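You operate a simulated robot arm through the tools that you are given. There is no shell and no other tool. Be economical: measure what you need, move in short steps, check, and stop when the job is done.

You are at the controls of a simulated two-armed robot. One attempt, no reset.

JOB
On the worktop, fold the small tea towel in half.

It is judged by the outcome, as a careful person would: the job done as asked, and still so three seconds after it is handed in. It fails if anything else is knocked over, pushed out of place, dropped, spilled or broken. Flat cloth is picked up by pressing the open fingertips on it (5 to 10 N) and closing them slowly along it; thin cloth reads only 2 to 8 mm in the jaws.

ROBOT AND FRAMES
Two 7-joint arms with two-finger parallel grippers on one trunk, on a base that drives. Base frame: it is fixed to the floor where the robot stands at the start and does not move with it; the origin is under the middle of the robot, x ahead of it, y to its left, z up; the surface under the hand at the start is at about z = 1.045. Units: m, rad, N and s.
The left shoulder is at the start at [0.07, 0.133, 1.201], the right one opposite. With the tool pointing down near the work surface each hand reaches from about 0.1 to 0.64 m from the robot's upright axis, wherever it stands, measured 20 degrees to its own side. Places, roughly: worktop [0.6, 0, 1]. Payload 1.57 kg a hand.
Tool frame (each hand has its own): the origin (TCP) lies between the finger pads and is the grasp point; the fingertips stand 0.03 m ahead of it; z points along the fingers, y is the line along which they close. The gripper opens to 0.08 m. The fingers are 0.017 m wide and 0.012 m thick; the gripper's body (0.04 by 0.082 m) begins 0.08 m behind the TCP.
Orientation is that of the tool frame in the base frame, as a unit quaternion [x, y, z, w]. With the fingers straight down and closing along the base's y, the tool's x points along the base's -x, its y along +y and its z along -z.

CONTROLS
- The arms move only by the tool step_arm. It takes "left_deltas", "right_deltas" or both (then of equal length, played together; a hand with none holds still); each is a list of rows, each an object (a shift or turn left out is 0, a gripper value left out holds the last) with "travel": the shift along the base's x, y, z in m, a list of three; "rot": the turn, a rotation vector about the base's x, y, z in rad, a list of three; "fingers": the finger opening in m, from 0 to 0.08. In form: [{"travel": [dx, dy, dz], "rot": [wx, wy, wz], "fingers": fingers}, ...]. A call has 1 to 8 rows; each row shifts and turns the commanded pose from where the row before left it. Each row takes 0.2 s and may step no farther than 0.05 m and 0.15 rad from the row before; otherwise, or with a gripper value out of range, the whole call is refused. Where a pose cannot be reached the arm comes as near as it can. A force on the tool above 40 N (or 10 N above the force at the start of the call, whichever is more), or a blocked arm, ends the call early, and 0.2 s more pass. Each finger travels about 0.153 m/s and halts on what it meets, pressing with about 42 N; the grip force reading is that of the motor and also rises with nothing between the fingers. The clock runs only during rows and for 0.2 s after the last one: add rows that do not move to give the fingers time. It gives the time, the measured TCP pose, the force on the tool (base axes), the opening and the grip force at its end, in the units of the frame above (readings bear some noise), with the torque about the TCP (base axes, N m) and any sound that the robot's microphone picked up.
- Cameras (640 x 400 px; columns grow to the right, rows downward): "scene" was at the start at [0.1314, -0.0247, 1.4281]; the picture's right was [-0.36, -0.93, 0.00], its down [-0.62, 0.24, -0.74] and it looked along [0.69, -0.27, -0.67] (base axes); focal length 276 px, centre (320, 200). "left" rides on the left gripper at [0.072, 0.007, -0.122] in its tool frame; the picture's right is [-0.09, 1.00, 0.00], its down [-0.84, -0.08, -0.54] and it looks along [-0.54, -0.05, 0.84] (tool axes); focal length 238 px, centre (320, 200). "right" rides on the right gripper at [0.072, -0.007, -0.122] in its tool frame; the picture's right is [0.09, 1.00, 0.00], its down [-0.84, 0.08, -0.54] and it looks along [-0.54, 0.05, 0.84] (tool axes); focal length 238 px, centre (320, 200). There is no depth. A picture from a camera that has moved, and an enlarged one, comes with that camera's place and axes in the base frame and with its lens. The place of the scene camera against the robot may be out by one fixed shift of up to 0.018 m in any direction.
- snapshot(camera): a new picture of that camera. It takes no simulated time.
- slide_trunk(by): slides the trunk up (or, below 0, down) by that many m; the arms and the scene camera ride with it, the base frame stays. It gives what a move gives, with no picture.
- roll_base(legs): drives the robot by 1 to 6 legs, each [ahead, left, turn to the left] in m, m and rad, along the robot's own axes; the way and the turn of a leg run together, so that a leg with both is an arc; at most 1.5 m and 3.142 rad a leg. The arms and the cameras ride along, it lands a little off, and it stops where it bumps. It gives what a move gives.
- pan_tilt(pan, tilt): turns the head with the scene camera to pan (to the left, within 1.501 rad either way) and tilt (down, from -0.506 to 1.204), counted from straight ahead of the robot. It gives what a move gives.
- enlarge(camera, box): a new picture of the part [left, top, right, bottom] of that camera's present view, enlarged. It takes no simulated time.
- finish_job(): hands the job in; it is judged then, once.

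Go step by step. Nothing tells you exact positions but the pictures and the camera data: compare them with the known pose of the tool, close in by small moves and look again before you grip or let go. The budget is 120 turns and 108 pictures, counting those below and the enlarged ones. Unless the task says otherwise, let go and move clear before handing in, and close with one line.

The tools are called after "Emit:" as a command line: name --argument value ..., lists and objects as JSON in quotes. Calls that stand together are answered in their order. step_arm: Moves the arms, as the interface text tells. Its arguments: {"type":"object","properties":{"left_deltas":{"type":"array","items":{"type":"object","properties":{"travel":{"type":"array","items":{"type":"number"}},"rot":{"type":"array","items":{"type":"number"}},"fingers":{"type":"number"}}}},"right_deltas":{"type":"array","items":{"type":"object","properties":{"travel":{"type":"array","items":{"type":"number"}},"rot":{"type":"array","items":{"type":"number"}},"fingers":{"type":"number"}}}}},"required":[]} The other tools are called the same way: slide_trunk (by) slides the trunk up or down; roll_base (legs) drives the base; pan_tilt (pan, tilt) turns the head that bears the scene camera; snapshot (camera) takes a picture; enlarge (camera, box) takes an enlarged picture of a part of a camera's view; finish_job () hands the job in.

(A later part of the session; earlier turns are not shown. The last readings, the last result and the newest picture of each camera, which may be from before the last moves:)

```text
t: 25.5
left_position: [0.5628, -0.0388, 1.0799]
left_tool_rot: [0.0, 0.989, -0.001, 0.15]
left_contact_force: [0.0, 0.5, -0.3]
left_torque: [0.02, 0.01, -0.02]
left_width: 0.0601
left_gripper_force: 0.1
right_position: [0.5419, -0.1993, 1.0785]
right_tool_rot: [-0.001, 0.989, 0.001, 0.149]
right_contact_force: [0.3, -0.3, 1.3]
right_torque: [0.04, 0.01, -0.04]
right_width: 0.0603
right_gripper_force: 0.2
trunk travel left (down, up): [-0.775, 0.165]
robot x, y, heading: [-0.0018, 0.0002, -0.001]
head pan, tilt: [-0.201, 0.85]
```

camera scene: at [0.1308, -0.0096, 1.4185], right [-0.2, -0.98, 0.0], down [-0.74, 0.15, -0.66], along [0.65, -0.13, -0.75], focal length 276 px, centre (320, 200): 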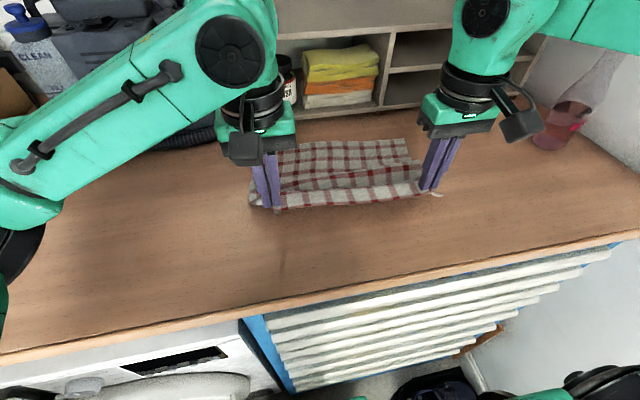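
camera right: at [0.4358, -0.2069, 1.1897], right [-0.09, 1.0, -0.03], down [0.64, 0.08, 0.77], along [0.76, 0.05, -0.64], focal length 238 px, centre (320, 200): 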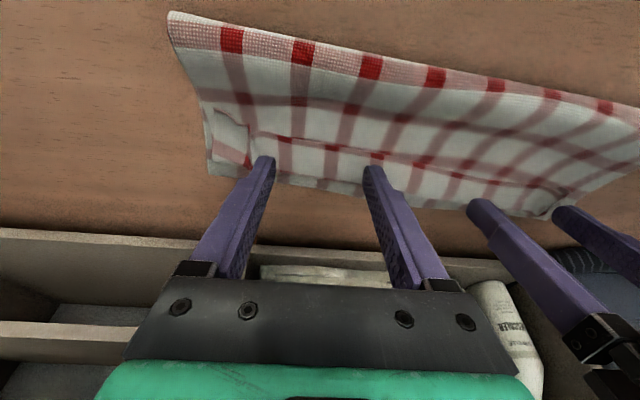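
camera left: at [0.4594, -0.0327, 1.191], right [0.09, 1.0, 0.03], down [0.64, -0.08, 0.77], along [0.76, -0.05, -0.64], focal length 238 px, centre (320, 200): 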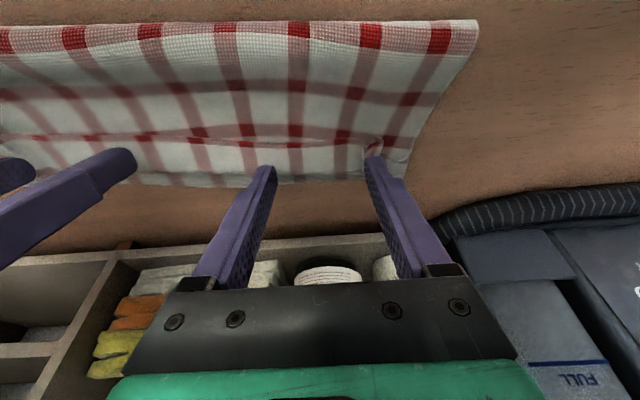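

Almost in contact. I'll press another millimetre and slide forward a short way.

Emit:
step_arm --left_deltas '[{"travel": [0, 0, -0.0015]}, {"travel": [0.004, 0, -0.0005]}, {"travel": [0.006, 0, 0]}, {"travel": [0.006, 0, 0]}, {"travel": [0.006, 0, 0]}]' --right_deltas '[{"travel": [0, 0, -0.001]}, {"travel": [0.004, 0, 0]}, {"travel": [0.006, 0, 0]}, {"travel": [0.006, 0, 0]}, {"travel": [0.006, 0, 0]}]'

Emit:
snapshot --camera "right"

Emit:
enlarge --camera "scene" --box '[220, 80, 440, 220]'

```text
t: 26.7
left_position: [0.5838, -0.0393, 1.0788]
left_tool_rot: [-0.001, 0.989, 0.0, 0.15]
left_contact_force: [-1.2, -0.3, 7.0]
left_torque: [0.21, 0.0, 0.01]
left_width: 0.0597
left_gripper_force: 0.1
right_position: [0.5617, -0.1996, 1.0798]
right_tool_rot: [-0.001, 0.989, 0.001, 0.149]
right_contact_force: [-0.1, -0.3, 1.0]
right_torque: [0.01, 0.01, -0.01]
right_width: 0.0602
right_gripper_force: 0.1
trunk travel left (down, up): [-0.775, 0.165]
robot x, y, heading: [-0.0027, -0.0005, 0.001]
head pan, tilt: [-0.201, 0.85]
```

```text
74 pictures are left
camera right: at [0.4568, -0.2066, 1.175], right [-0.09, 1.0, -0.03], down [0.64, 0.08, 0.77], along [0.76, 0.05, -0.64], focal length 238 px, centre (320, 200)
```

right: 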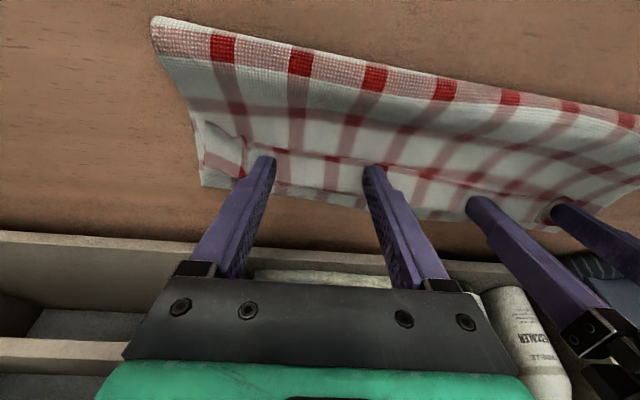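

```text
2.86 times, centred on (330, 150) of scene
camera zoom: at [0.1281, -0.0099, 1.4188], right [-0.2, -0.98, 0.0], down [-0.74, 0.15, -0.66], along [0.65, -0.13, -0.75], focal length 788 px, centre (291, 343)
```

zoom: 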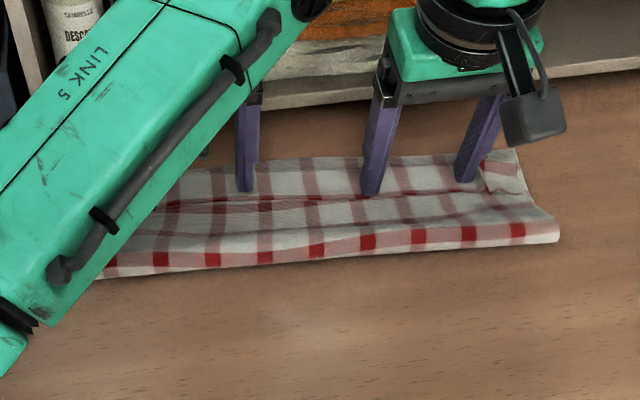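

The friction push slid the whole towel a little instead of unrolling the flap, so I'll stop that. I'll raise the hands and look at the standing corner puckers, which I can re-pinch on their own.

Emit:
step_arm --left_deltas '[{"travel": [-0.005, 0, 0.02]}, {"travel": [-0.02, 0, 0.03]}, {"travel": [-0.03, 0.01, 0.03]}, {"travel": [-0.03, 0.01, 0.02], "rot": [0, 0.1, 0]}, {"travel": [-0.03, 0.01, 0.01], "rot": [0, 0.1, 0]}, {"rot": [0, 0.1, 0]}]' --right_deltas '[{"travel": [-0.005, 0, 0.02]}, {"travel": [-0.02, 0, 0.03]}, {"travel": [-0.03, -0.01, 0.03]}, {"travel": [-0.03, -0.01, 0.02], "rot": [0, 0.1, 0]}, {"travel": [-0.03, -0.01, 0.01], "rot": [0, 0.1, 0]}, {"rot": [0, 0.1, 0]}]'

Emit:
snapshot --camera "left"

Emit:
snapshot --camera "right"

Emit:
enlarge --camera "scene" --box '[220, 80, 440, 220]'

```text
t: 28.1
left_position: [0.4723, -0.0087, 1.1871]
left_tool_rot: [-0.001, 1.0, 0.0, -0.001]
left_contact_force: [0.9, 0.0, -0.4]
left_torque: [0.02, 0.01, 0.01]
left_width: 0.0601
left_gripper_force: 0.1
right_position: [0.4493, -0.229, 1.1889]
right_tool_rot: [0.0, 1.0, 0.0, -0.001]
right_contact_force: [0.1, -0.5, 0.7]
right_torque: [0.01, 0.01, 0.04]
right_width: 0.0601
right_gripper_force: 0.2
trunk travel left (down, up): [-0.775, 0.165]
robot x, y, heading: [-0.0009, -0.0004, 0.002]
head pan, tilt: [-0.201, 0.85]
```

```text
72 pictures are left
camera left: at [0.4014, -0.0022, 1.3094], right [0.09, 1.0, 0.0], down [0.84, -0.08, 0.54], along [0.54, -0.05, -0.84], focal length 238 px, centre (320, 200)
```

left: 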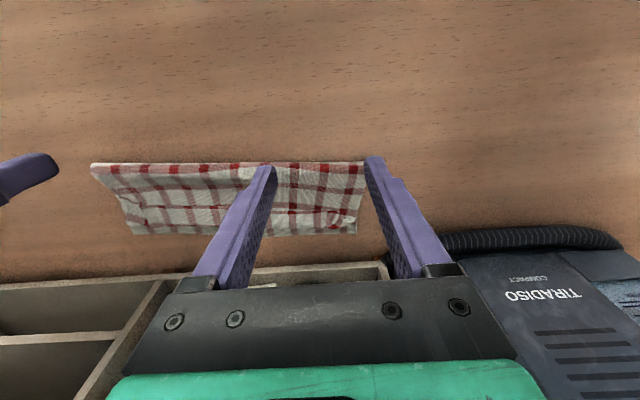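

```text
71 pictures are left
camera right: at [0.3782, -0.2359, 1.3106], right [-0.09, 1.0, 0.0], down [0.84, 0.08, 0.54], along [0.54, 0.05, -0.84], focal length 238 px, centre (320, 200)
```

right: 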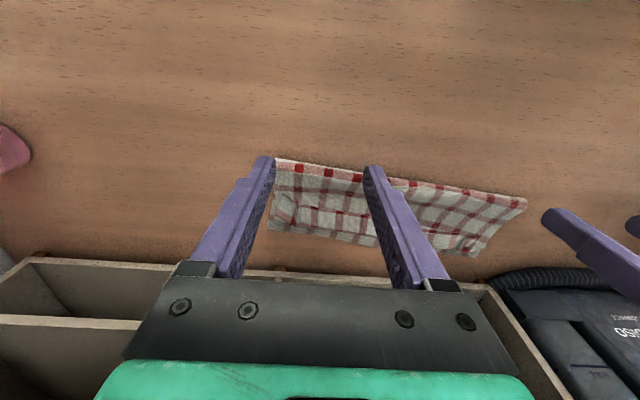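

```text
2.86 times, centred on (330, 150) of scene
camera zoom: at [0.1323, -0.0096, 1.4183], right [-0.2, -0.98, 0.0], down [-0.74, 0.15, -0.66], along [0.65, -0.13, -0.75], focal length 788 px, centre (291, 343)
```

zoom: 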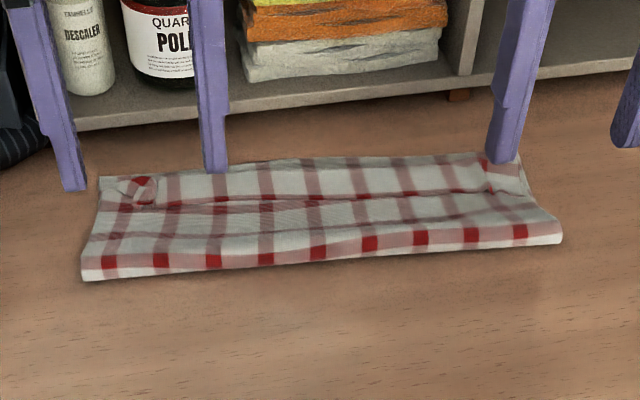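

The towel is intact and shifted about 1.5 cm forward. Since it slides well under light pressure, I'll use that to drag it closer to the robot, where the hands have better reach.

Emit:
step_arm --left_deltas '[{"travel": [0.024, -0.009, -0.03]}, {"travel": [0.024, -0.009, -0.035]}, {"travel": [0.024, -0.009, -0.025]}, {"travel": [0, 0, -0.015]}, {"travel": [0, 0, -0.003]}, {}]' --right_deltas '[{"travel": [0.024, 0.008, -0.03]}, {"travel": [0.024, 0.008, -0.035]}, {"travel": [0.024, 0.008, -0.025]}, {"travel": [0, 0, -0.016]}, {"travel": [0, 0, -0.004]}, {}]'

Emit:
snapshot --camera "right"

Emit:
snapshot --camera "left"

```text
t: 29.5
left_position: [0.5424, -0.0358, 1.0798]
left_tool_rot: [0.0, 1.0, 0.0, 0.0]
left_contact_force: [0.3, 0.1, 0.7]
left_torque: [0.02, -0.01, -0.01]
left_width: 0.06
left_gripper_force: 0.1
right_position: [0.5227, -0.2046, 1.0781]
right_tool_rot: [0.001, 1.0, 0.0, 0.0]
right_contact_force: [0.1, -0.5, -0.9]
right_torque: [0.01, -0.02, 0.0]
right_width: 0.0598
right_gripper_force: 0.1
trunk travel left (down, up): [-0.775, 0.165]
robot x, y, heading: [-0.0069, -0.0005, 0.002]
head pan, tilt: [-0.201, 0.85]
```

```text
69 pictures are left
camera right: at [0.4492, -0.2128, 1.2005], right [-0.09, 1.0, 0.0], down [0.84, 0.08, 0.54], along [0.54, 0.05, -0.84], focal length 238 px, centre (320, 200)
```

right: 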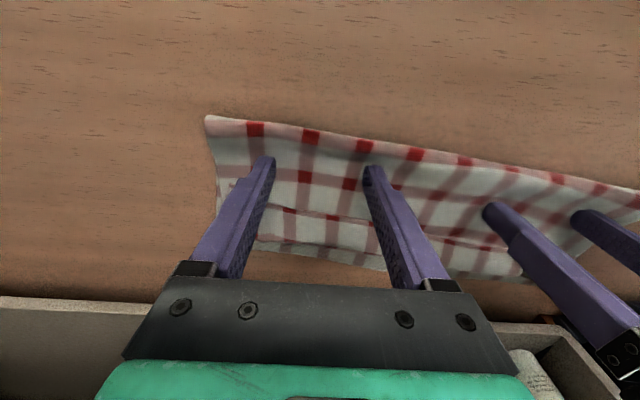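

```text
68 pictures are left
camera left: at [0.4707, -0.0296, 1.2016], right [0.09, 1.0, 0.0], down [0.84, -0.08, 0.54], along [0.54, -0.05, -0.84], focal length 238 px, centre (320, 200)
```

left: 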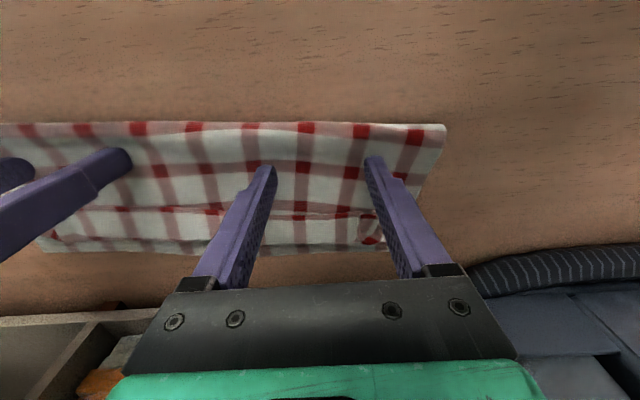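

The fingertips sit on the two-layer part behind the hem. I'll press lightly and drag it toward the robot.

Emit:
step_arm --left_deltas '[{"travel": [0, 0, -0.002]}, {"travel": [0, 0, -0.001]}, {}]' --right_deltas '[{"travel": [0, 0, -0.001]}, {"travel": [0, 0, -0.001]}, {}]'

```text
t: 30.3
left_position: [0.542, -0.0352, 1.0782]
left_tool_rot: [0.0, 1.0, 0.0, 0.0]
left_contact_force: [0.8, -0.6, 1.2]
left_torque: [0.03, 0.0, 0.02]
left_width: 0.0601
left_gripper_force: 0.1
right_position: [0.5203, -0.2055, 1.077]
right_tool_rot: [0.001, 1.0, 0.002, 0.0]
right_contact_force: [0.7, 0.2, 1.8]
right_torque: [-0.03, -0.02, 0.02]
right_width: 0.0603
right_gripper_force: 0.1
trunk travel left (down, up): [-0.775, 0.165]
robot x, y, heading: [-0.0018, -0.0006, 0.002]
head pan, tilt: [-0.201, 0.85]
```

Emit:
step_arm --left_deltas '[{"travel": [0, 0, -0.001]}, {"travel": [-0.004, 0, 0]}, {"travel": [-0.008, 0, 0]}, {"travel": [-0.008, 0, 0]}, {"travel": [-0.008, 0, 0]}]' --right_deltas '[{"travel": [0, 0, -0.001]}, {"travel": [-0.004, 0, 0]}, {"travel": [-0.008, 0, 0]}, {"travel": [-0.008, 0, 0]}, {"travel": [-0.008, 0, 0]}]'

Emit:
snapshot --camera "left"

Emit:
enlarge --camera "scene" --box '[220, 80, 440, 220]'

```text
t: 31.5
left_position: [0.5133, -0.0337, 1.0772]
left_tool_rot: [-0.001, 1.0, -0.001, 0.0]
left_contact_force: [1.7, 0.7, 6.4]
left_torque: [0.08, -0.06, -0.01]
left_width: 0.0598
left_gripper_force: 0.1
right_position: [0.4919, -0.2047, 1.0772]
right_tool_rot: [0.0, 1.0, 0.0, 0.0]
right_contact_force: [1.2, -0.3, 7.1]
right_torque: [0.03, -0.06, -0.01]
right_width: 0.0599
right_gripper_force: 0.1
trunk travel left (down, up): [-0.775, 0.165]
robot x, y, heading: [-0.0016, -0.0013, 0.008]
head pan, tilt: [-0.201, 0.85]
```

```text
67 pictures are left
camera left: at [0.4416, -0.0286, 1.1988], right [0.09, 1.0, 0.0], down [0.84, -0.08, 0.54], along [0.54, -0.05, -0.84], focal length 238 px, centre (320, 200)
```

left: 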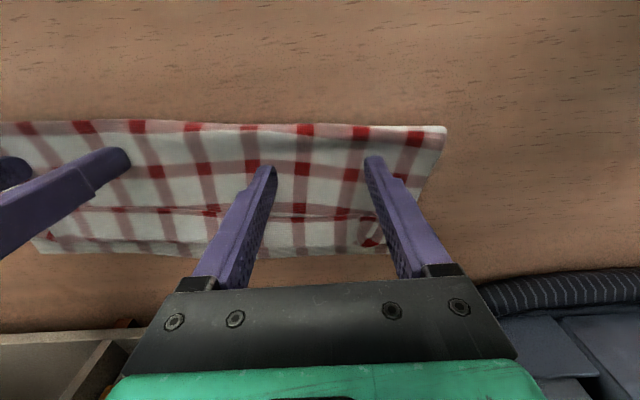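

```text
2.86 times, centred on (330, 150) of scene
camera zoom: at [0.1283, -0.0091, 1.4188], right [-0.2, -0.98, 0.0], down [-0.74, 0.15, -0.66], along [0.65, -0.13, -0.75], focal length 788 px, centre (291, 343)
```

zoom: 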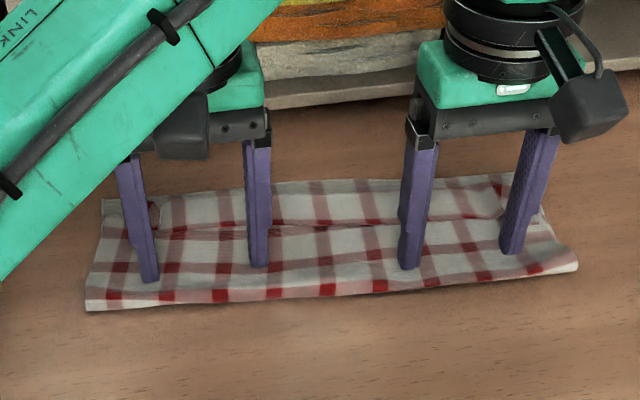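

The whole towel moves with the fingers without distorting. I'll drag about 9 cm further.

Emit:
step_arm --left_deltas '[{"travel": [-0.01, 0, 0]}, {"travel": [-0.012, 0, 0]}, {"travel": [-0.012, 0, 0]}, {"travel": [-0.012, 0, 0]}, {"travel": [-0.012, 0, 0]}, {"travel": [-0.012, 0, 0]}, {"travel": [-0.012, 0, 0]}, {"travel": [-0.01, 0, 0]}]' --right_deltas '[{"travel": [-0.01, 0, 0]}, {"travel": [-0.012, 0, 0]}, {"travel": [-0.012, 0, 0]}, {"travel": [-0.012, 0, 0]}, {"travel": [-0.012, 0, 0]}, {"travel": [-0.012, 0, 0]}, {"travel": [-0.012, 0, 0]}, {"travel": [-0.01, 0, 0]}]'

Emit:
snapshot --camera "left"

Emit:
snapshot --camera "scene"

```text
t: 33.3
left_position: [0.4217, -0.0354, 1.0765]
left_tool_rot: [-0.001, 1.0, -0.001, 0.0]
left_contact_force: [1.2, -0.1, 4.2]
left_torque: [0.05, -0.07, 0.0]
left_width: 0.0601
left_gripper_force: 0.1
right_position: [0.3988, -0.2045, 1.0773]
right_tool_rot: [0.001, 1.0, -0.001, 0.001]
right_contact_force: [3.2, 0.2, 13.0]
right_torque: [0.0, -0.09, -0.05]
right_width: 0.0601
right_gripper_force: 0.1
trunk travel left (down, up): [-0.775, 0.165]
robot x, y, heading: [-0.0026, 0.0002, 0.004]
head pan, tilt: [-0.201, 0.85]
```

```text
65 pictures are left
camera left: at [0.3492, -0.0286, 1.1989], right [0.09, 1.0, 0.0], down [0.84, -0.08, 0.54], along [0.54, -0.05, -0.84], focal length 238 px, centre (320, 200)
```

left: 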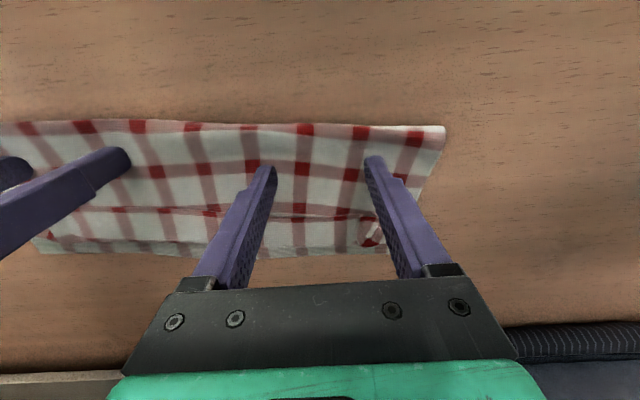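

```text
64 pictures are left
camera scene: at [0.1284, -0.009, 1.4188], right [-0.2, -0.98, 0.0], down [-0.74, 0.15, -0.66], along [0.65, -0.13, -0.75], focal length 276 px, centre (320, 200)
```

scene: 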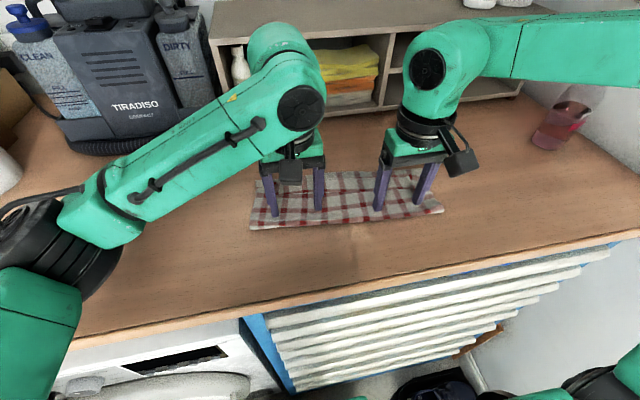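

The towel is now in comfortable reach, with the far edge near x 0.50. I'll raise the hands and take a close look at the turned-back hem.

Emit:
step_arm --left_deltas '[{"travel": [0, 0, 0.02]}, {"travel": [-0.02, 0.01, 0.03]}, {"travel": [-0.02, 0.01, 0.02]}, {"travel": [-0.01, 0.015, 0.0]}]' --right_deltas '[{"travel": [0, 0, 0.02]}, {"travel": [-0.02, -0.01, 0.03]}, {"travel": [-0.02, -0.01, 0.02]}, {"travel": [-0.01, -0.015, 0.0]}]'

Emit:
enlarge --camera "left" --box '[80, 100, 480, 300]'

Emit:
enlarge --camera "right" --box '[160, 100, 560, 300]'

Emit:
enlarge --camera "scene" --box '[230, 120, 470, 270]'

```text
t: 34.3
left_position: [0.3723, -0.0013, 1.1462]
left_tool_rot: [-0.001, 1.0, 0.0, 0.0]
left_contact_force: [0.6, 0.8, 0.0]
left_torque: [-0.03, -0.01, -0.05]
left_width: 0.0599
left_gripper_force: 0.0
right_position: [0.3507, -0.2406, 1.1452]
right_tool_rot: [-0.001, 1.0, 0.0, -0.001]
right_contact_force: [-0.3, 0.8, -0.7]
right_torque: [-0.04, 0.02, 0.01]
right_width: 0.06
right_gripper_force: 0.1
trunk travel left (down, up): [-0.775, 0.165]
robot x, y, heading: [0.0024, 0.0006, -0.002]
head pan, tilt: [-0.201, 0.85]
```

```text
1.60 times, centred on (280, 200) of left
camera zoom: at [0.3002, 0.0046, 1.2686], right [0.09, 1.0, 0.0], down [0.84, -0.08, 0.54], along [0.54, -0.05, -0.84], focal length 381 px, centre (384, 200)
```

zoom: 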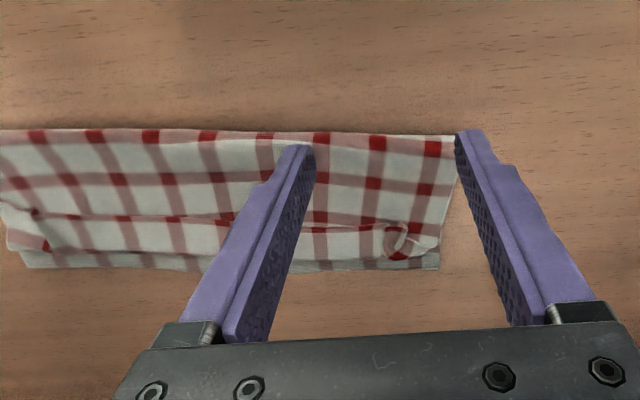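

```text
1.60 times, centred on (360, 200) of right
camera zoom: at [0.2783, -0.2475, 1.2679], right [-0.09, 1.0, 0.0], down [0.84, 0.08, 0.54], along [0.54, 0.05, -0.84], focal length 381 px, centre (256, 200)
```

zoom: 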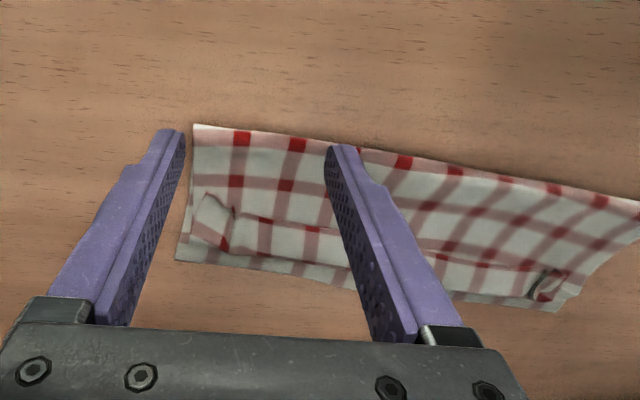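

```text
2.67 times, centred on (350, 195) of scene
camera zoom: at [0.1304, -0.0102, 1.4185], right [-0.2, -0.98, 0.0], down [-0.74, 0.15, -0.66], along [0.65, -0.13, -0.75], focal length 736 px, centre (240, 213)
```

zoom: 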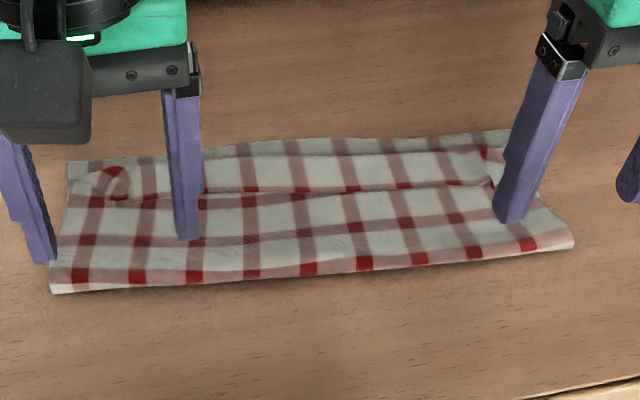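

The hem flap runs from x≈0.457 to 0.49 on the left and 0.436 to 0.47 on the right, with standing puckers near y≈0 and y≈−0.25. I'll move over those puckers to re-pinch only the flap.

Emit:
step_arm --left_deltas '[{"travel": [0.032, 0, 0], "fingers": 0.035}, {"travel": [0.032, 0, 0]}, {"travel": [0.032, 0, -0.015]}, {"travel": [0, 0, -0.02]}, {"travel": [0, 0, -0.015]}, {}]' --right_deltas '[{"travel": [0.029, -0.003, 0], "fingers": 0.035}, {"travel": [0.029, -0.003, 0]}, {"travel": [0.029, -0.002, -0.015]}, {"travel": [0, 0, -0.02]}, {"travel": [0, 0, -0.015]}, {}]'

Emit:
enlarge --camera "left" --box '[160, 60, 480, 260]'

Emit:
enlarge --camera "right" --box '[160, 60, 480, 260]'

```text
t: 35.7
left_position: [0.4672, -0.0011, 1.0971]
left_tool_rot: [-0.002, 1.0, -0.002, -0.001]
left_contact_force: [0.4, 0.0, 0.0]
left_torque: [-0.02, -0.02, -0.03]
left_width: 0.0349
left_gripper_force: 0.0
right_position: [0.4382, -0.2479, 1.0953]
right_tool_rot: [0.0, 1.0, 0.0, -0.001]
right_contact_force: [0.2, -0.2, -0.6]
right_torque: [-0.01, 0.0, -0.04]
right_width: 0.0351
right_gripper_force: 0.1
trunk travel left (down, up): [-0.775, 0.165]
robot x, y, heading: [-0.0007, 0.0008, 0.007]
head pan, tilt: [-0.201, 0.85]
```

```text
2.00 times, centred on (320, 160) of left
camera zoom: at [0.3966, 0.005, 1.2186], right [0.09, 1.0, 0.0], down [0.84, -0.08, 0.54], along [0.54, -0.05, -0.84], focal length 477 px, centre (320, 280)
```

zoom: 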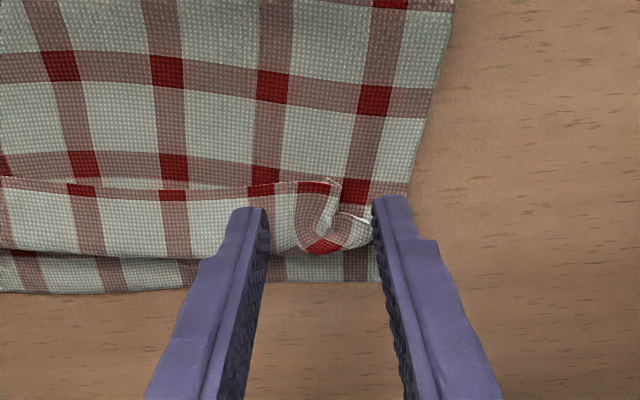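

```text
2.00 times, centred on (320, 160) of right
camera zoom: at [0.3662, -0.2549, 1.2184], right [-0.09, 1.0, 0.0], down [0.84, 0.08, 0.54], along [0.54, 0.05, -0.84], focal length 477 px, centre (320, 280)
```

zoom: 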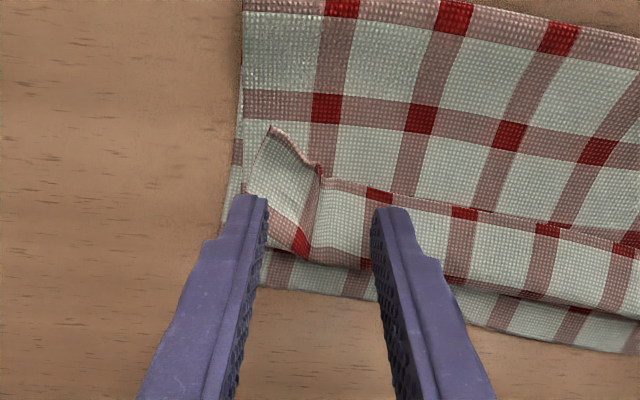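

I can see the flap clearly; it is about 3 cm wide, with puckers between the fingers. I'll shift slightly toward its hem, lower to light contact and close slowly.

Emit:
step_arm --left_deltas '[{"travel": [-0.005, 0, -0.01]}, {"travel": [0, 0, -0.007]}, {"travel": [0, 0, -0.0015]}, {}]' --right_deltas '[{"travel": [-0.003, 0.004, -0.01]}, {"travel": [0, 0, -0.006]}, {"travel": [0, 0, -0.0015]}, {}]'

```text
t: 36.7
left_position: [0.463, -0.0007, 1.0777]
left_tool_rot: [0.0, 1.0, -0.001, -0.001]
left_contact_force: [-0.3, 0.3, 1.1]
left_torque: [-0.05, 0.02, 0.02]
left_width: 0.0351
left_gripper_force: 0.1
right_position: [0.4345, -0.2439, 1.0794]
right_tool_rot: [0.0, 1.0, 0.0, 0.001]
right_contact_force: [0.5, 0.0, 3.1]
right_torque: [-0.02, -0.02, 0.01]
right_width: 0.0351
right_gripper_force: 0.2
trunk travel left (down, up): [-0.775, 0.165]
robot x, y, heading: [-0.0011, 0.0003, -0.002]
head pan, tilt: [-0.201, 0.85]
```

Emit:
step_arm --left_deltas '[{"travel": [0, 0, -0.0007], "fingers": 0.031}, {"fingers": 0.027}, {"fingers": 0.023}, {"fingers": 0.019}, {"fingers": 0.015}, {"fingers": 0.011}, {"fingers": 0.007}, {"fingers": 0.003}]' --right_deltas '[{"travel": [0, 0, -0.0003], "fingers": 0.031}, {"fingers": 0.027}, {"fingers": 0.023}, {"fingers": 0.019}, {"fingers": 0.015}, {"fingers": 0.011}, {"fingers": 0.007}, {"fingers": 0.003}]'

Emit:
step_arm --left_deltas '[{"fingers": 0.0}, {}, {}]' --right_deltas '[{"fingers": 0.0}, {}, {}]'

Emit:
enlarge --camera "left" --box '[160, 60, 480, 260]'

Emit:
enlarge --camera "right" --box '[160, 60, 480, 260]'

```text
t: 38.5
left_position: [0.4623, -0.0002, 1.0771]
left_tool_rot: [0.0, 1.0, -0.001, 0.0]
left_contact_force: [0.0, -0.2, 2.9]
left_torque: [-0.05, -0.02, 0.0]
left_width: 0.0048
left_gripper_force: 1.0
right_position: [0.4328, -0.2453, 1.0784]
right_tool_rot: [0.0, 1.0, 0.0, 0.0]
right_contact_force: [-0.1, 1.0, 2.2]
right_torque: [0.01, -0.03, -0.02]
right_width: 0.0046
right_gripper_force: 1.1
trunk travel left (down, up): [-0.775, 0.165]
robot x, y, heading: [-0.0005, -0.0, -0.002]
head pan, tilt: [-0.201, 0.85]
```

```text
t: 39.3
left_position: [0.4625, -0.001, 1.0777]
left_tool_rot: [0.0, 1.0, -0.001, 0.001]
left_contact_force: [1.2, -1.7, 4.4]
left_torque: [-0.07, 0.0, -0.03]
left_width: 0.0029
left_gripper_force: 24.0
right_position: [0.4339, -0.2441, 1.0782]
right_tool_rot: [0.0, 1.0, 0.0, 0.001]
right_contact_force: [-0.1, 1.4, 2.6]
right_torque: [0.01, -0.02, 0.05]
right_width: 0.0026
right_gripper_force: 23.9
trunk travel left (down, up): [-0.775, 0.165]
robot x, y, heading: [-0.0033, 0.0051, 0.002]
head pan, tilt: [-0.201, 0.85]
```

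```text
2.00 times, centred on (320, 160) of left
camera zoom: at [0.3909, 0.0053, 1.1996], right [0.09, 1.0, 0.0], down [0.84, -0.08, 0.54], along [0.54, -0.05, -0.84], focal length 477 px, centre (320, 280)
```

zoom: 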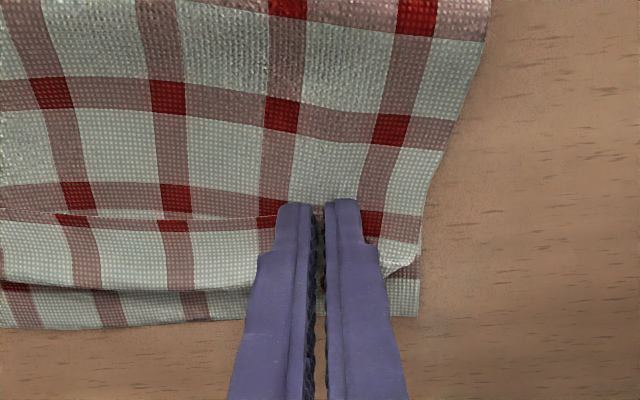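

```text
2.00 times, centred on (320, 160) of right
camera zoom: at [0.3614, -0.2515, 1.2005], right [-0.09, 1.0, 0.0], down [0.84, 0.08, 0.54], along [0.54, 0.05, -0.84], focal length 477 px, centre (320, 280)
```

zoom: 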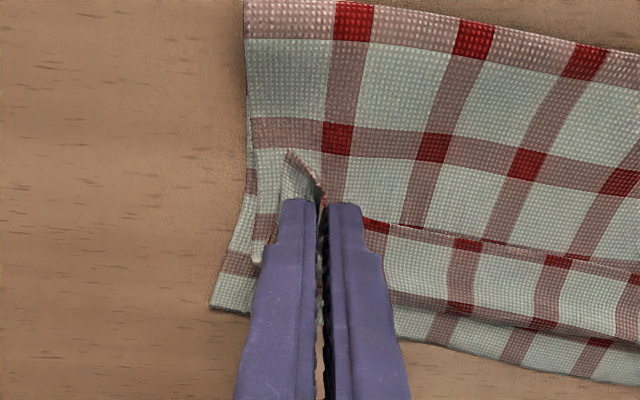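

Both hands appear to hold only the flap. I'll lift it gently and check that the layers below stay down.

Emit:
step_arm --left_deltas '[{"travel": [0.002, 0, 0.007]}, {"travel": [0.004, 0, 0.007], "rot": [0, 0.05, 0]}, {"travel": [0.006, 0, 0.006], "rot": [0, 0.05, 0]}, {"travel": [0.008, 0, 0.005], "rot": [0, 0.05, 0]}, {}]' --right_deltas '[{"travel": [0.002, 0, 0.007]}, {"travel": [0.004, 0, 0.007], "rot": [0, 0.05, 0]}, {"travel": [0.006, 0, 0.006], "rot": [0, 0.05, 0]}, {"travel": [0.008, 0, 0.005], "rot": [0, 0.05, 0]}, {}]'

Emit:
snapshot --camera "left"

Emit:
snapshot --camera "right"

Emit:
enlarge --camera "scene" --box '[230, 120, 470, 270]'

```text
t: 40.5
left_position: [0.4828, -0.0007, 1.1018]
left_tool_rot: [-0.001, 0.997, -0.001, -0.075]
left_contact_force: [-0.1, -1.5, 0.3]
left_torque: [-0.07, -0.01, -0.01]
left_width: 0.0031
left_gripper_force: 24.2
right_position: [0.4536, -0.244, 1.1028]
right_tool_rot: [0.0, 0.997, 0.001, -0.075]
right_contact_force: [0.3, 0.9, 0.0]
right_torque: [0.04, 0.01, 0.01]
right_width: 0.0025
right_gripper_force: 24.2
trunk travel left (down, up): [-0.775, 0.165]
robot x, y, heading: [-0.0026, 0.0018, -0.004]
head pan, tilt: [-0.201, 0.85]
```

```text
56 pictures are left
camera left: at [0.4307, 0.0052, 1.2339], right [0.09, 1.0, -0.01], down [0.91, -0.08, 0.41], along [0.41, -0.05, -0.91], focal length 238 px, centre (320, 200)
```

left: 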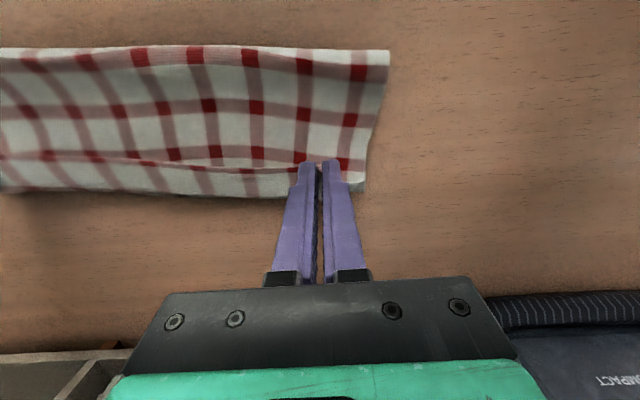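

```text
55 pictures are left
camera right: at [0.4009, -0.2518, 1.2349], right [-0.09, 1.0, 0.01], down [0.91, 0.08, 0.41], along [0.41, 0.05, -0.91], focal length 238 px, centre (320, 200)
```

right: 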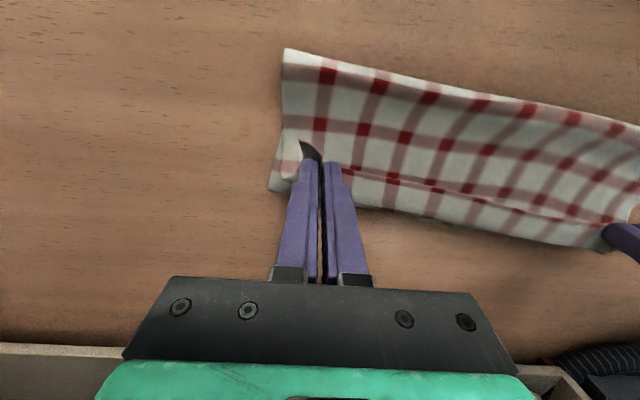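

```text
2.67 times, centred on (350, 195) of scene
camera zoom: at [0.1295, -0.0099, 1.4187], right [-0.2, -0.98, 0.0], down [-0.74, 0.15, -0.66], along [0.65, -0.13, -0.75], focal length 736 px, centre (240, 213)
```

zoom: 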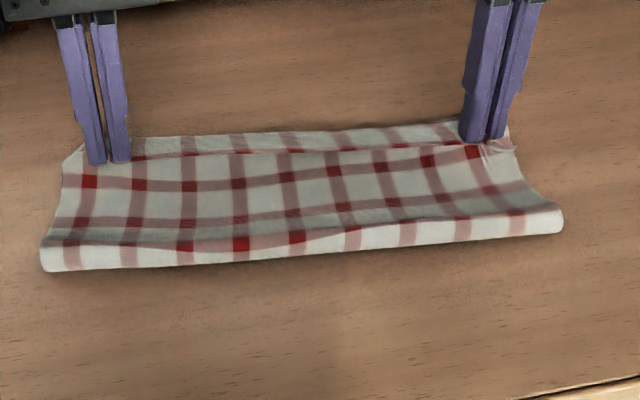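

The flap alone lifted and the base fold stayed put. Next I'll carry the hem forward past the crest with the fingers angled back, so the flap stands and leans forward.

Emit:
step_arm --left_deltas '[{"travel": [0.006, 0, 0.006], "rot": [0, 0.05, 0]}, {"travel": [0.008, 0, 0.002], "rot": [0, 0.05, 0]}, {"travel": [0.01, 0, 0], "rot": [0, 0.05, 0]}, {"travel": [0.01, 0, -0.002], "rot": [0, 0.05, 0]}, {}]' --right_deltas '[{"travel": [0.006, 0, 0.006], "rot": [0, 0.05, 0]}, {"travel": [0.008, 0, 0.002], "rot": [0, 0.05, 0]}, {"travel": [0.01, 0, 0], "rot": [0, 0.05, 0]}, {"travel": [0.01, 0, -0.002], "rot": [0, 0.05, 0]}, {}]'

Emit:
snapshot --camera "left"

Emit:
snapshot --camera "right"

Emit:
enlarge --camera "scene" --box '[230, 120, 470, 270]'

```text
t: 41.7
left_position: [0.4946, 0.0049, 1.1206]
left_tool_rot: [0.0, 0.985, 0.0, -0.172]
left_contact_force: [0.5, -6.0, 0.4]
left_torque: [-0.23, 0.01, 0.03]
left_width: 0.003
left_gripper_force: 24.2
left hand out of reach, approached as far as the arm can: row 3, 4
right_position: [0.4832, -0.2447, 1.1108]
right_tool_rot: [-0.002, 0.986, -0.002, -0.165]
right_contact_force: [-0.4, 5.3, 0.0]
right_torque: [0.22, -0.02, -0.02]
right_width: 0.0025
right_gripper_force: 24.1
right hand out of reach, approached as far as the arm can: row 4
trunk travel left (down, up): [-0.775, 0.165]
robot x, y, heading: [-0.0008, -0.0026, 0.002]
head pan, tilt: [-0.201, 0.85]
```

```text
53 pictures are left
camera left: at [0.4682, 0.0117, 1.2597], right [0.09, 1.0, -0.03], down [0.97, -0.08, 0.23], along [0.22, -0.05, -0.97], focal length 238 px, centre (320, 200)
```

left: 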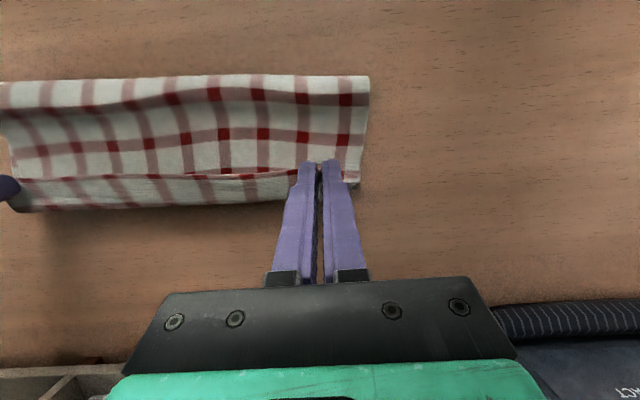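

```text
52 pictures are left
camera right: at [0.4561, -0.252, 1.2494], right [-0.09, 1.0, 0.03], down [0.97, 0.08, 0.24], along [0.23, 0.05, -0.97], focal length 238 px, centre (320, 200)
```

right: 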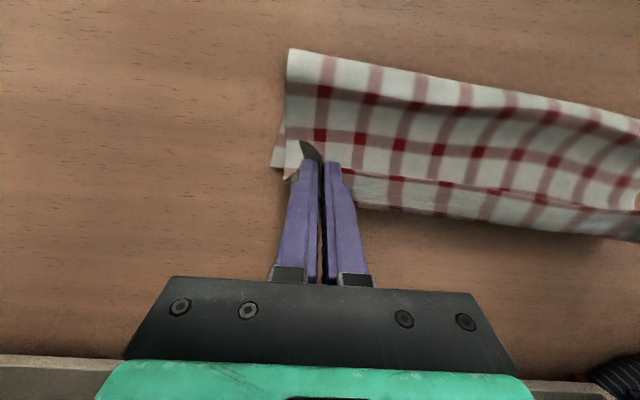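

```text
2.67 times, centred on (350, 195) of scene
camera zoom: at [0.1296, -0.0096, 1.4187], right [-0.2, -0.98, 0.0], down [-0.74, 0.15, -0.66], along [0.65, -0.13, -0.75], focal length 736 px, centre (240, 213)
```

zoom: 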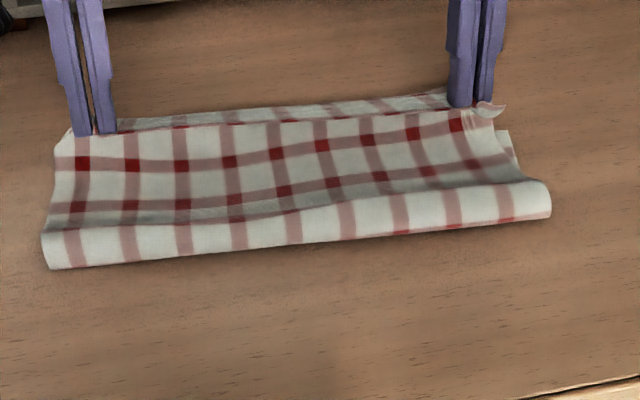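

I've hit the reach limit with the backward tilt. I'll bring the hands upright while moving the hem forward to the far edge, keeping it slightly raised.

Emit:
step_arm --left_deltas '[{"travel": [0.004, -0.003, -0.002], "rot": [0, -0.1, 0]}, {"travel": [0.005, -0.002, -0.004], "rot": [0, -0.1, 0]}, {"travel": [0.006, -0.001, -0.006], "rot": [0, -0.1, 0]}, {"travel": [0.007, 0, -0.006], "rot": [0, -0.04, 0]}, {}]' --right_deltas '[{"travel": [0.002, 0.001, -0.001], "rot": [0, -0.1, 0]}, {"travel": [0.002, 0.001, -0.002], "rot": [0, -0.1, 0]}, {"travel": [0.003, 0, -0.004], "rot": [0, -0.1, 0]}, {"travel": [0.004, 0, -0.004], "rot": [0, -0.03, 0]}, {}]'

Emit:
snapshot --camera "left"

Emit:
snapshot --camera "right"

Emit:
enlarge --camera "scene" --box '[230, 120, 470, 270]'

```text
t: 42.9
left_position: [0.5159, -0.0012, 1.1017]
left_tool_rot: [0.0, 1.0, -0.001, -0.004]
left_contact_force: [0.3, -1.4, 0.2]
left_torque: [0.0, 0.0, 0.02]
left_width: 0.0032
left_gripper_force: 23.9
right_position: [0.4963, -0.2441, 1.0993]
right_tool_rot: [0.001, 1.0, 0.001, -0.01]
right_contact_force: [0.4, 0.9, 0.1]
right_torque: [0.03, -0.01, 0.0]
right_width: 0.0024
right_gripper_force: 23.9
trunk travel left (down, up): [-0.775, 0.165]
robot x, y, heading: [-0.0006, -0.0038, -0.0]
head pan, tilt: [-0.201, 0.85]
```

```text
50 pictures are left
camera left: at [0.4461, 0.0061, 1.2245], right [0.09, 1.0, 0.0], down [0.84, -0.08, 0.53], along [0.53, -0.05, -0.85], focal length 238 px, centre (320, 200)
```

left: 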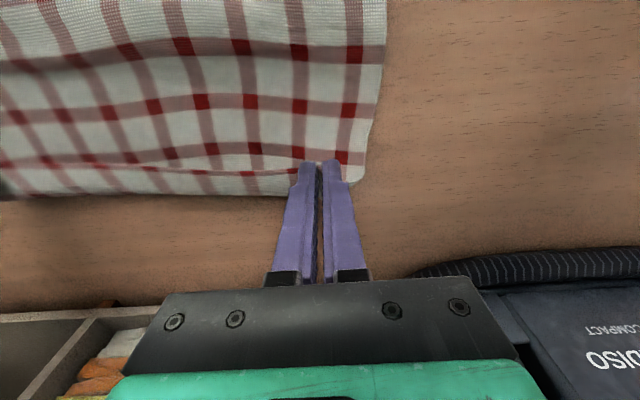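

```text
49 pictures are left
camera right: at [0.4258, -0.2508, 1.2218], right [-0.09, 1.0, 0.0], down [0.85, 0.08, 0.53], along [0.52, 0.05, -0.85], focal length 238 px, centre (320, 200)
```

right: 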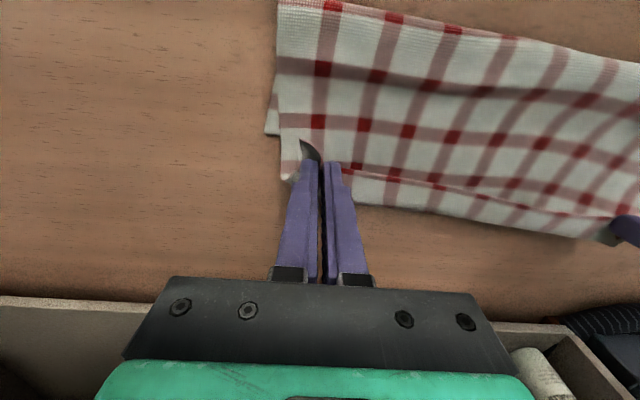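

```text
2.67 times, centred on (350, 195) of scene
camera zoom: at [0.13, -0.01, 1.4186], right [-0.2, -0.98, 0.0], down [-0.74, 0.15, -0.66], along [0.65, -0.13, -0.75], focal length 736 px, centre (240, 213)
```

zoom: 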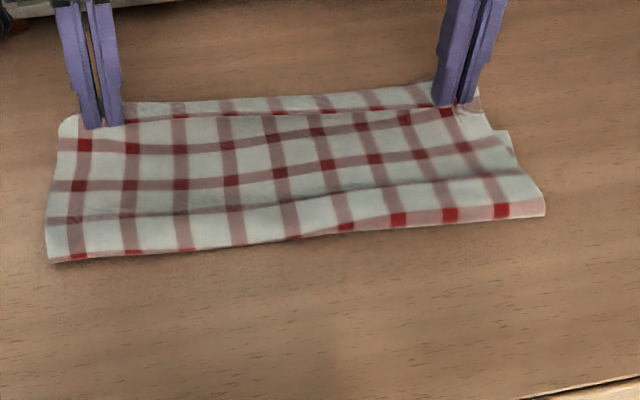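

The hem is at about the far edge. I'll let go here from a small height and see how it settles.

Emit:
step_arm --left_deltas '[{"travel": [0.002, 0, -0.006]}, {"travel": [0.002, 0, -0.004]}, {"fingers": 0.012}, {"fingers": 0.025}, {}, {"travel": [-0.002, 0, 0.02]}, {"travel": [-0.02, 0, 0.03]}, {"travel": [-0.03, 0, 0.02]}]' --right_deltas '[{"travel": [0.002, 0, -0.006]}, {"travel": [0.002, 0, -0.003]}, {"fingers": 0.012}, {"fingers": 0.025}, {}, {"travel": [-0.002, 0, 0.02]}, {"travel": [-0.02, 0, 0.03]}, {"travel": [-0.03, 0, 0.02]}]'

Emit:
snapshot --camera "left"

Emit:
snapshot --camera "right"

Emit:
enlarge --camera "scene" --box '[230, 120, 470, 270]'

```text
t: 44.7
left_position: [0.4641, 0.0001, 1.1642]
left_tool_rot: [-0.001, 1.0, -0.002, -0.003]
left_contact_force: [0.1, -0.6, 0.3]
left_torque: [0.01, -0.06, 0.01]
left_width: 0.0247
left_gripper_force: 0.0
right_position: [0.4429, -0.2437, 1.16]
right_tool_rot: [0.0, 1.0, 0.0, -0.009]
right_contact_force: [0.0, -0.3, 0.6]
right_torque: [-0.04, -0.02, -0.01]
right_width: 0.0251
right_gripper_force: 0.1
trunk travel left (down, up): [-0.775, 0.165]
robot x, y, heading: [0.0036, -0.0003, -0.001]
head pan, tilt: [-0.201, 0.85]
```

```text
47 pictures are left
camera left: at [0.3944, 0.0066, 1.2864], right [0.09, 1.0, 0.0], down [0.84, -0.08, 0.54], along [0.53, -0.05, -0.84], focal length 238 px, centre (320, 200)
```

left: 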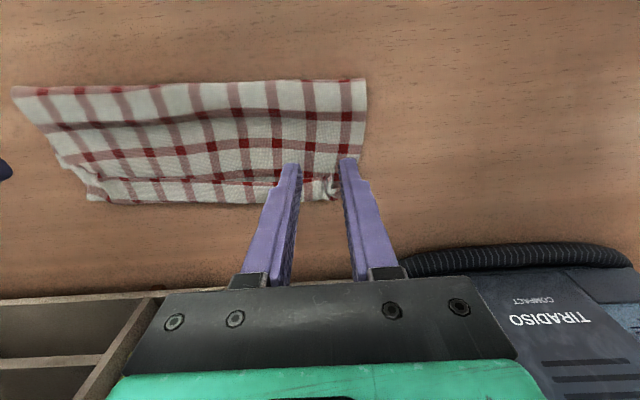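

```text
46 pictures are left
camera right: at [0.3729, -0.2495, 1.2839], right [-0.09, 1.0, 0.0], down [0.85, 0.08, 0.53], along [0.53, 0.05, -0.85], focal length 238 px, centre (320, 200)
```

right: 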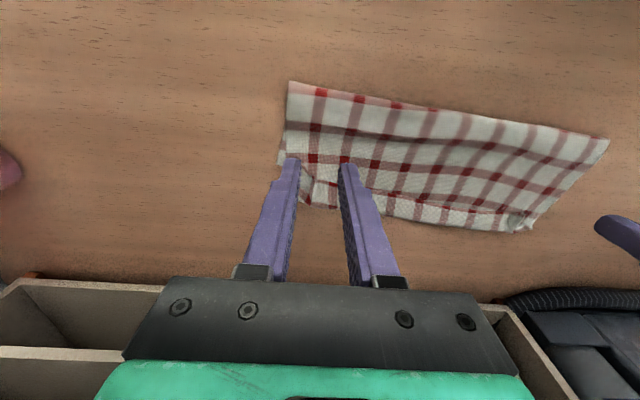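

```text
2.67 times, centred on (350, 195) of scene
camera zoom: at [0.1258, -0.0095, 1.419], right [-0.2, -0.98, 0.0], down [-0.73, 0.15, -0.66], along [0.65, -0.13, -0.75], focal length 736 px, centre (240, 213)
```

zoom: 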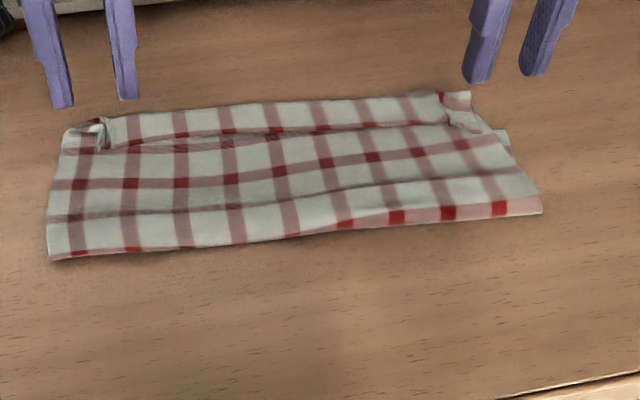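

A strip is still turned back, but both layers remain about half and half. I'll drag the towel about 8 cm closer, then re-lift the hem and release it taut and leaning forward so it flops over flat.

Emit:
step_arm --left_deltas '[{"travel": [0.002, -0.015, -0.03], "fingers": 0.06}, {"travel": [0.002, -0.015, -0.03]}, {"travel": [0.002, 0, -0.02]}, {"travel": [0, 0, -0.005]}, {"travel": [0, 0, -0.0015]}, {}]' --right_deltas '[{"travel": [0.002, 0.012, -0.03], "fingers": 0.06}, {"travel": [0.002, 0.012, -0.03]}, {"travel": [0.002, 0, -0.017]}, {"travel": [0, 0, -0.005]}, {"travel": [0, 0, -0.0015]}, {}]'

```text
t: 46.1
left_position: [0.4737, -0.0301, 1.0755]
left_tool_rot: [0.0, 1.0, -0.001, -0.004]
left_contact_force: [2.0, -1.2, 7.8]
left_torque: [0.14, -0.1, 0.0]
left_width: 0.0599
left_gripper_force: 0.2
right_position: [0.4534, -0.219, 1.0771]
right_tool_rot: [0.001, 1.0, 0.0, -0.008]
right_contact_force: [0.7, 0.0, 4.3]
right_torque: [-0.06, -0.07, 0.0]
right_width: 0.06
right_gripper_force: 0.0
trunk travel left (down, up): [-0.775, 0.165]
robot x, y, heading: [-0.0021, 0.0004, -0.005]
head pan, tilt: [-0.201, 0.85]
```

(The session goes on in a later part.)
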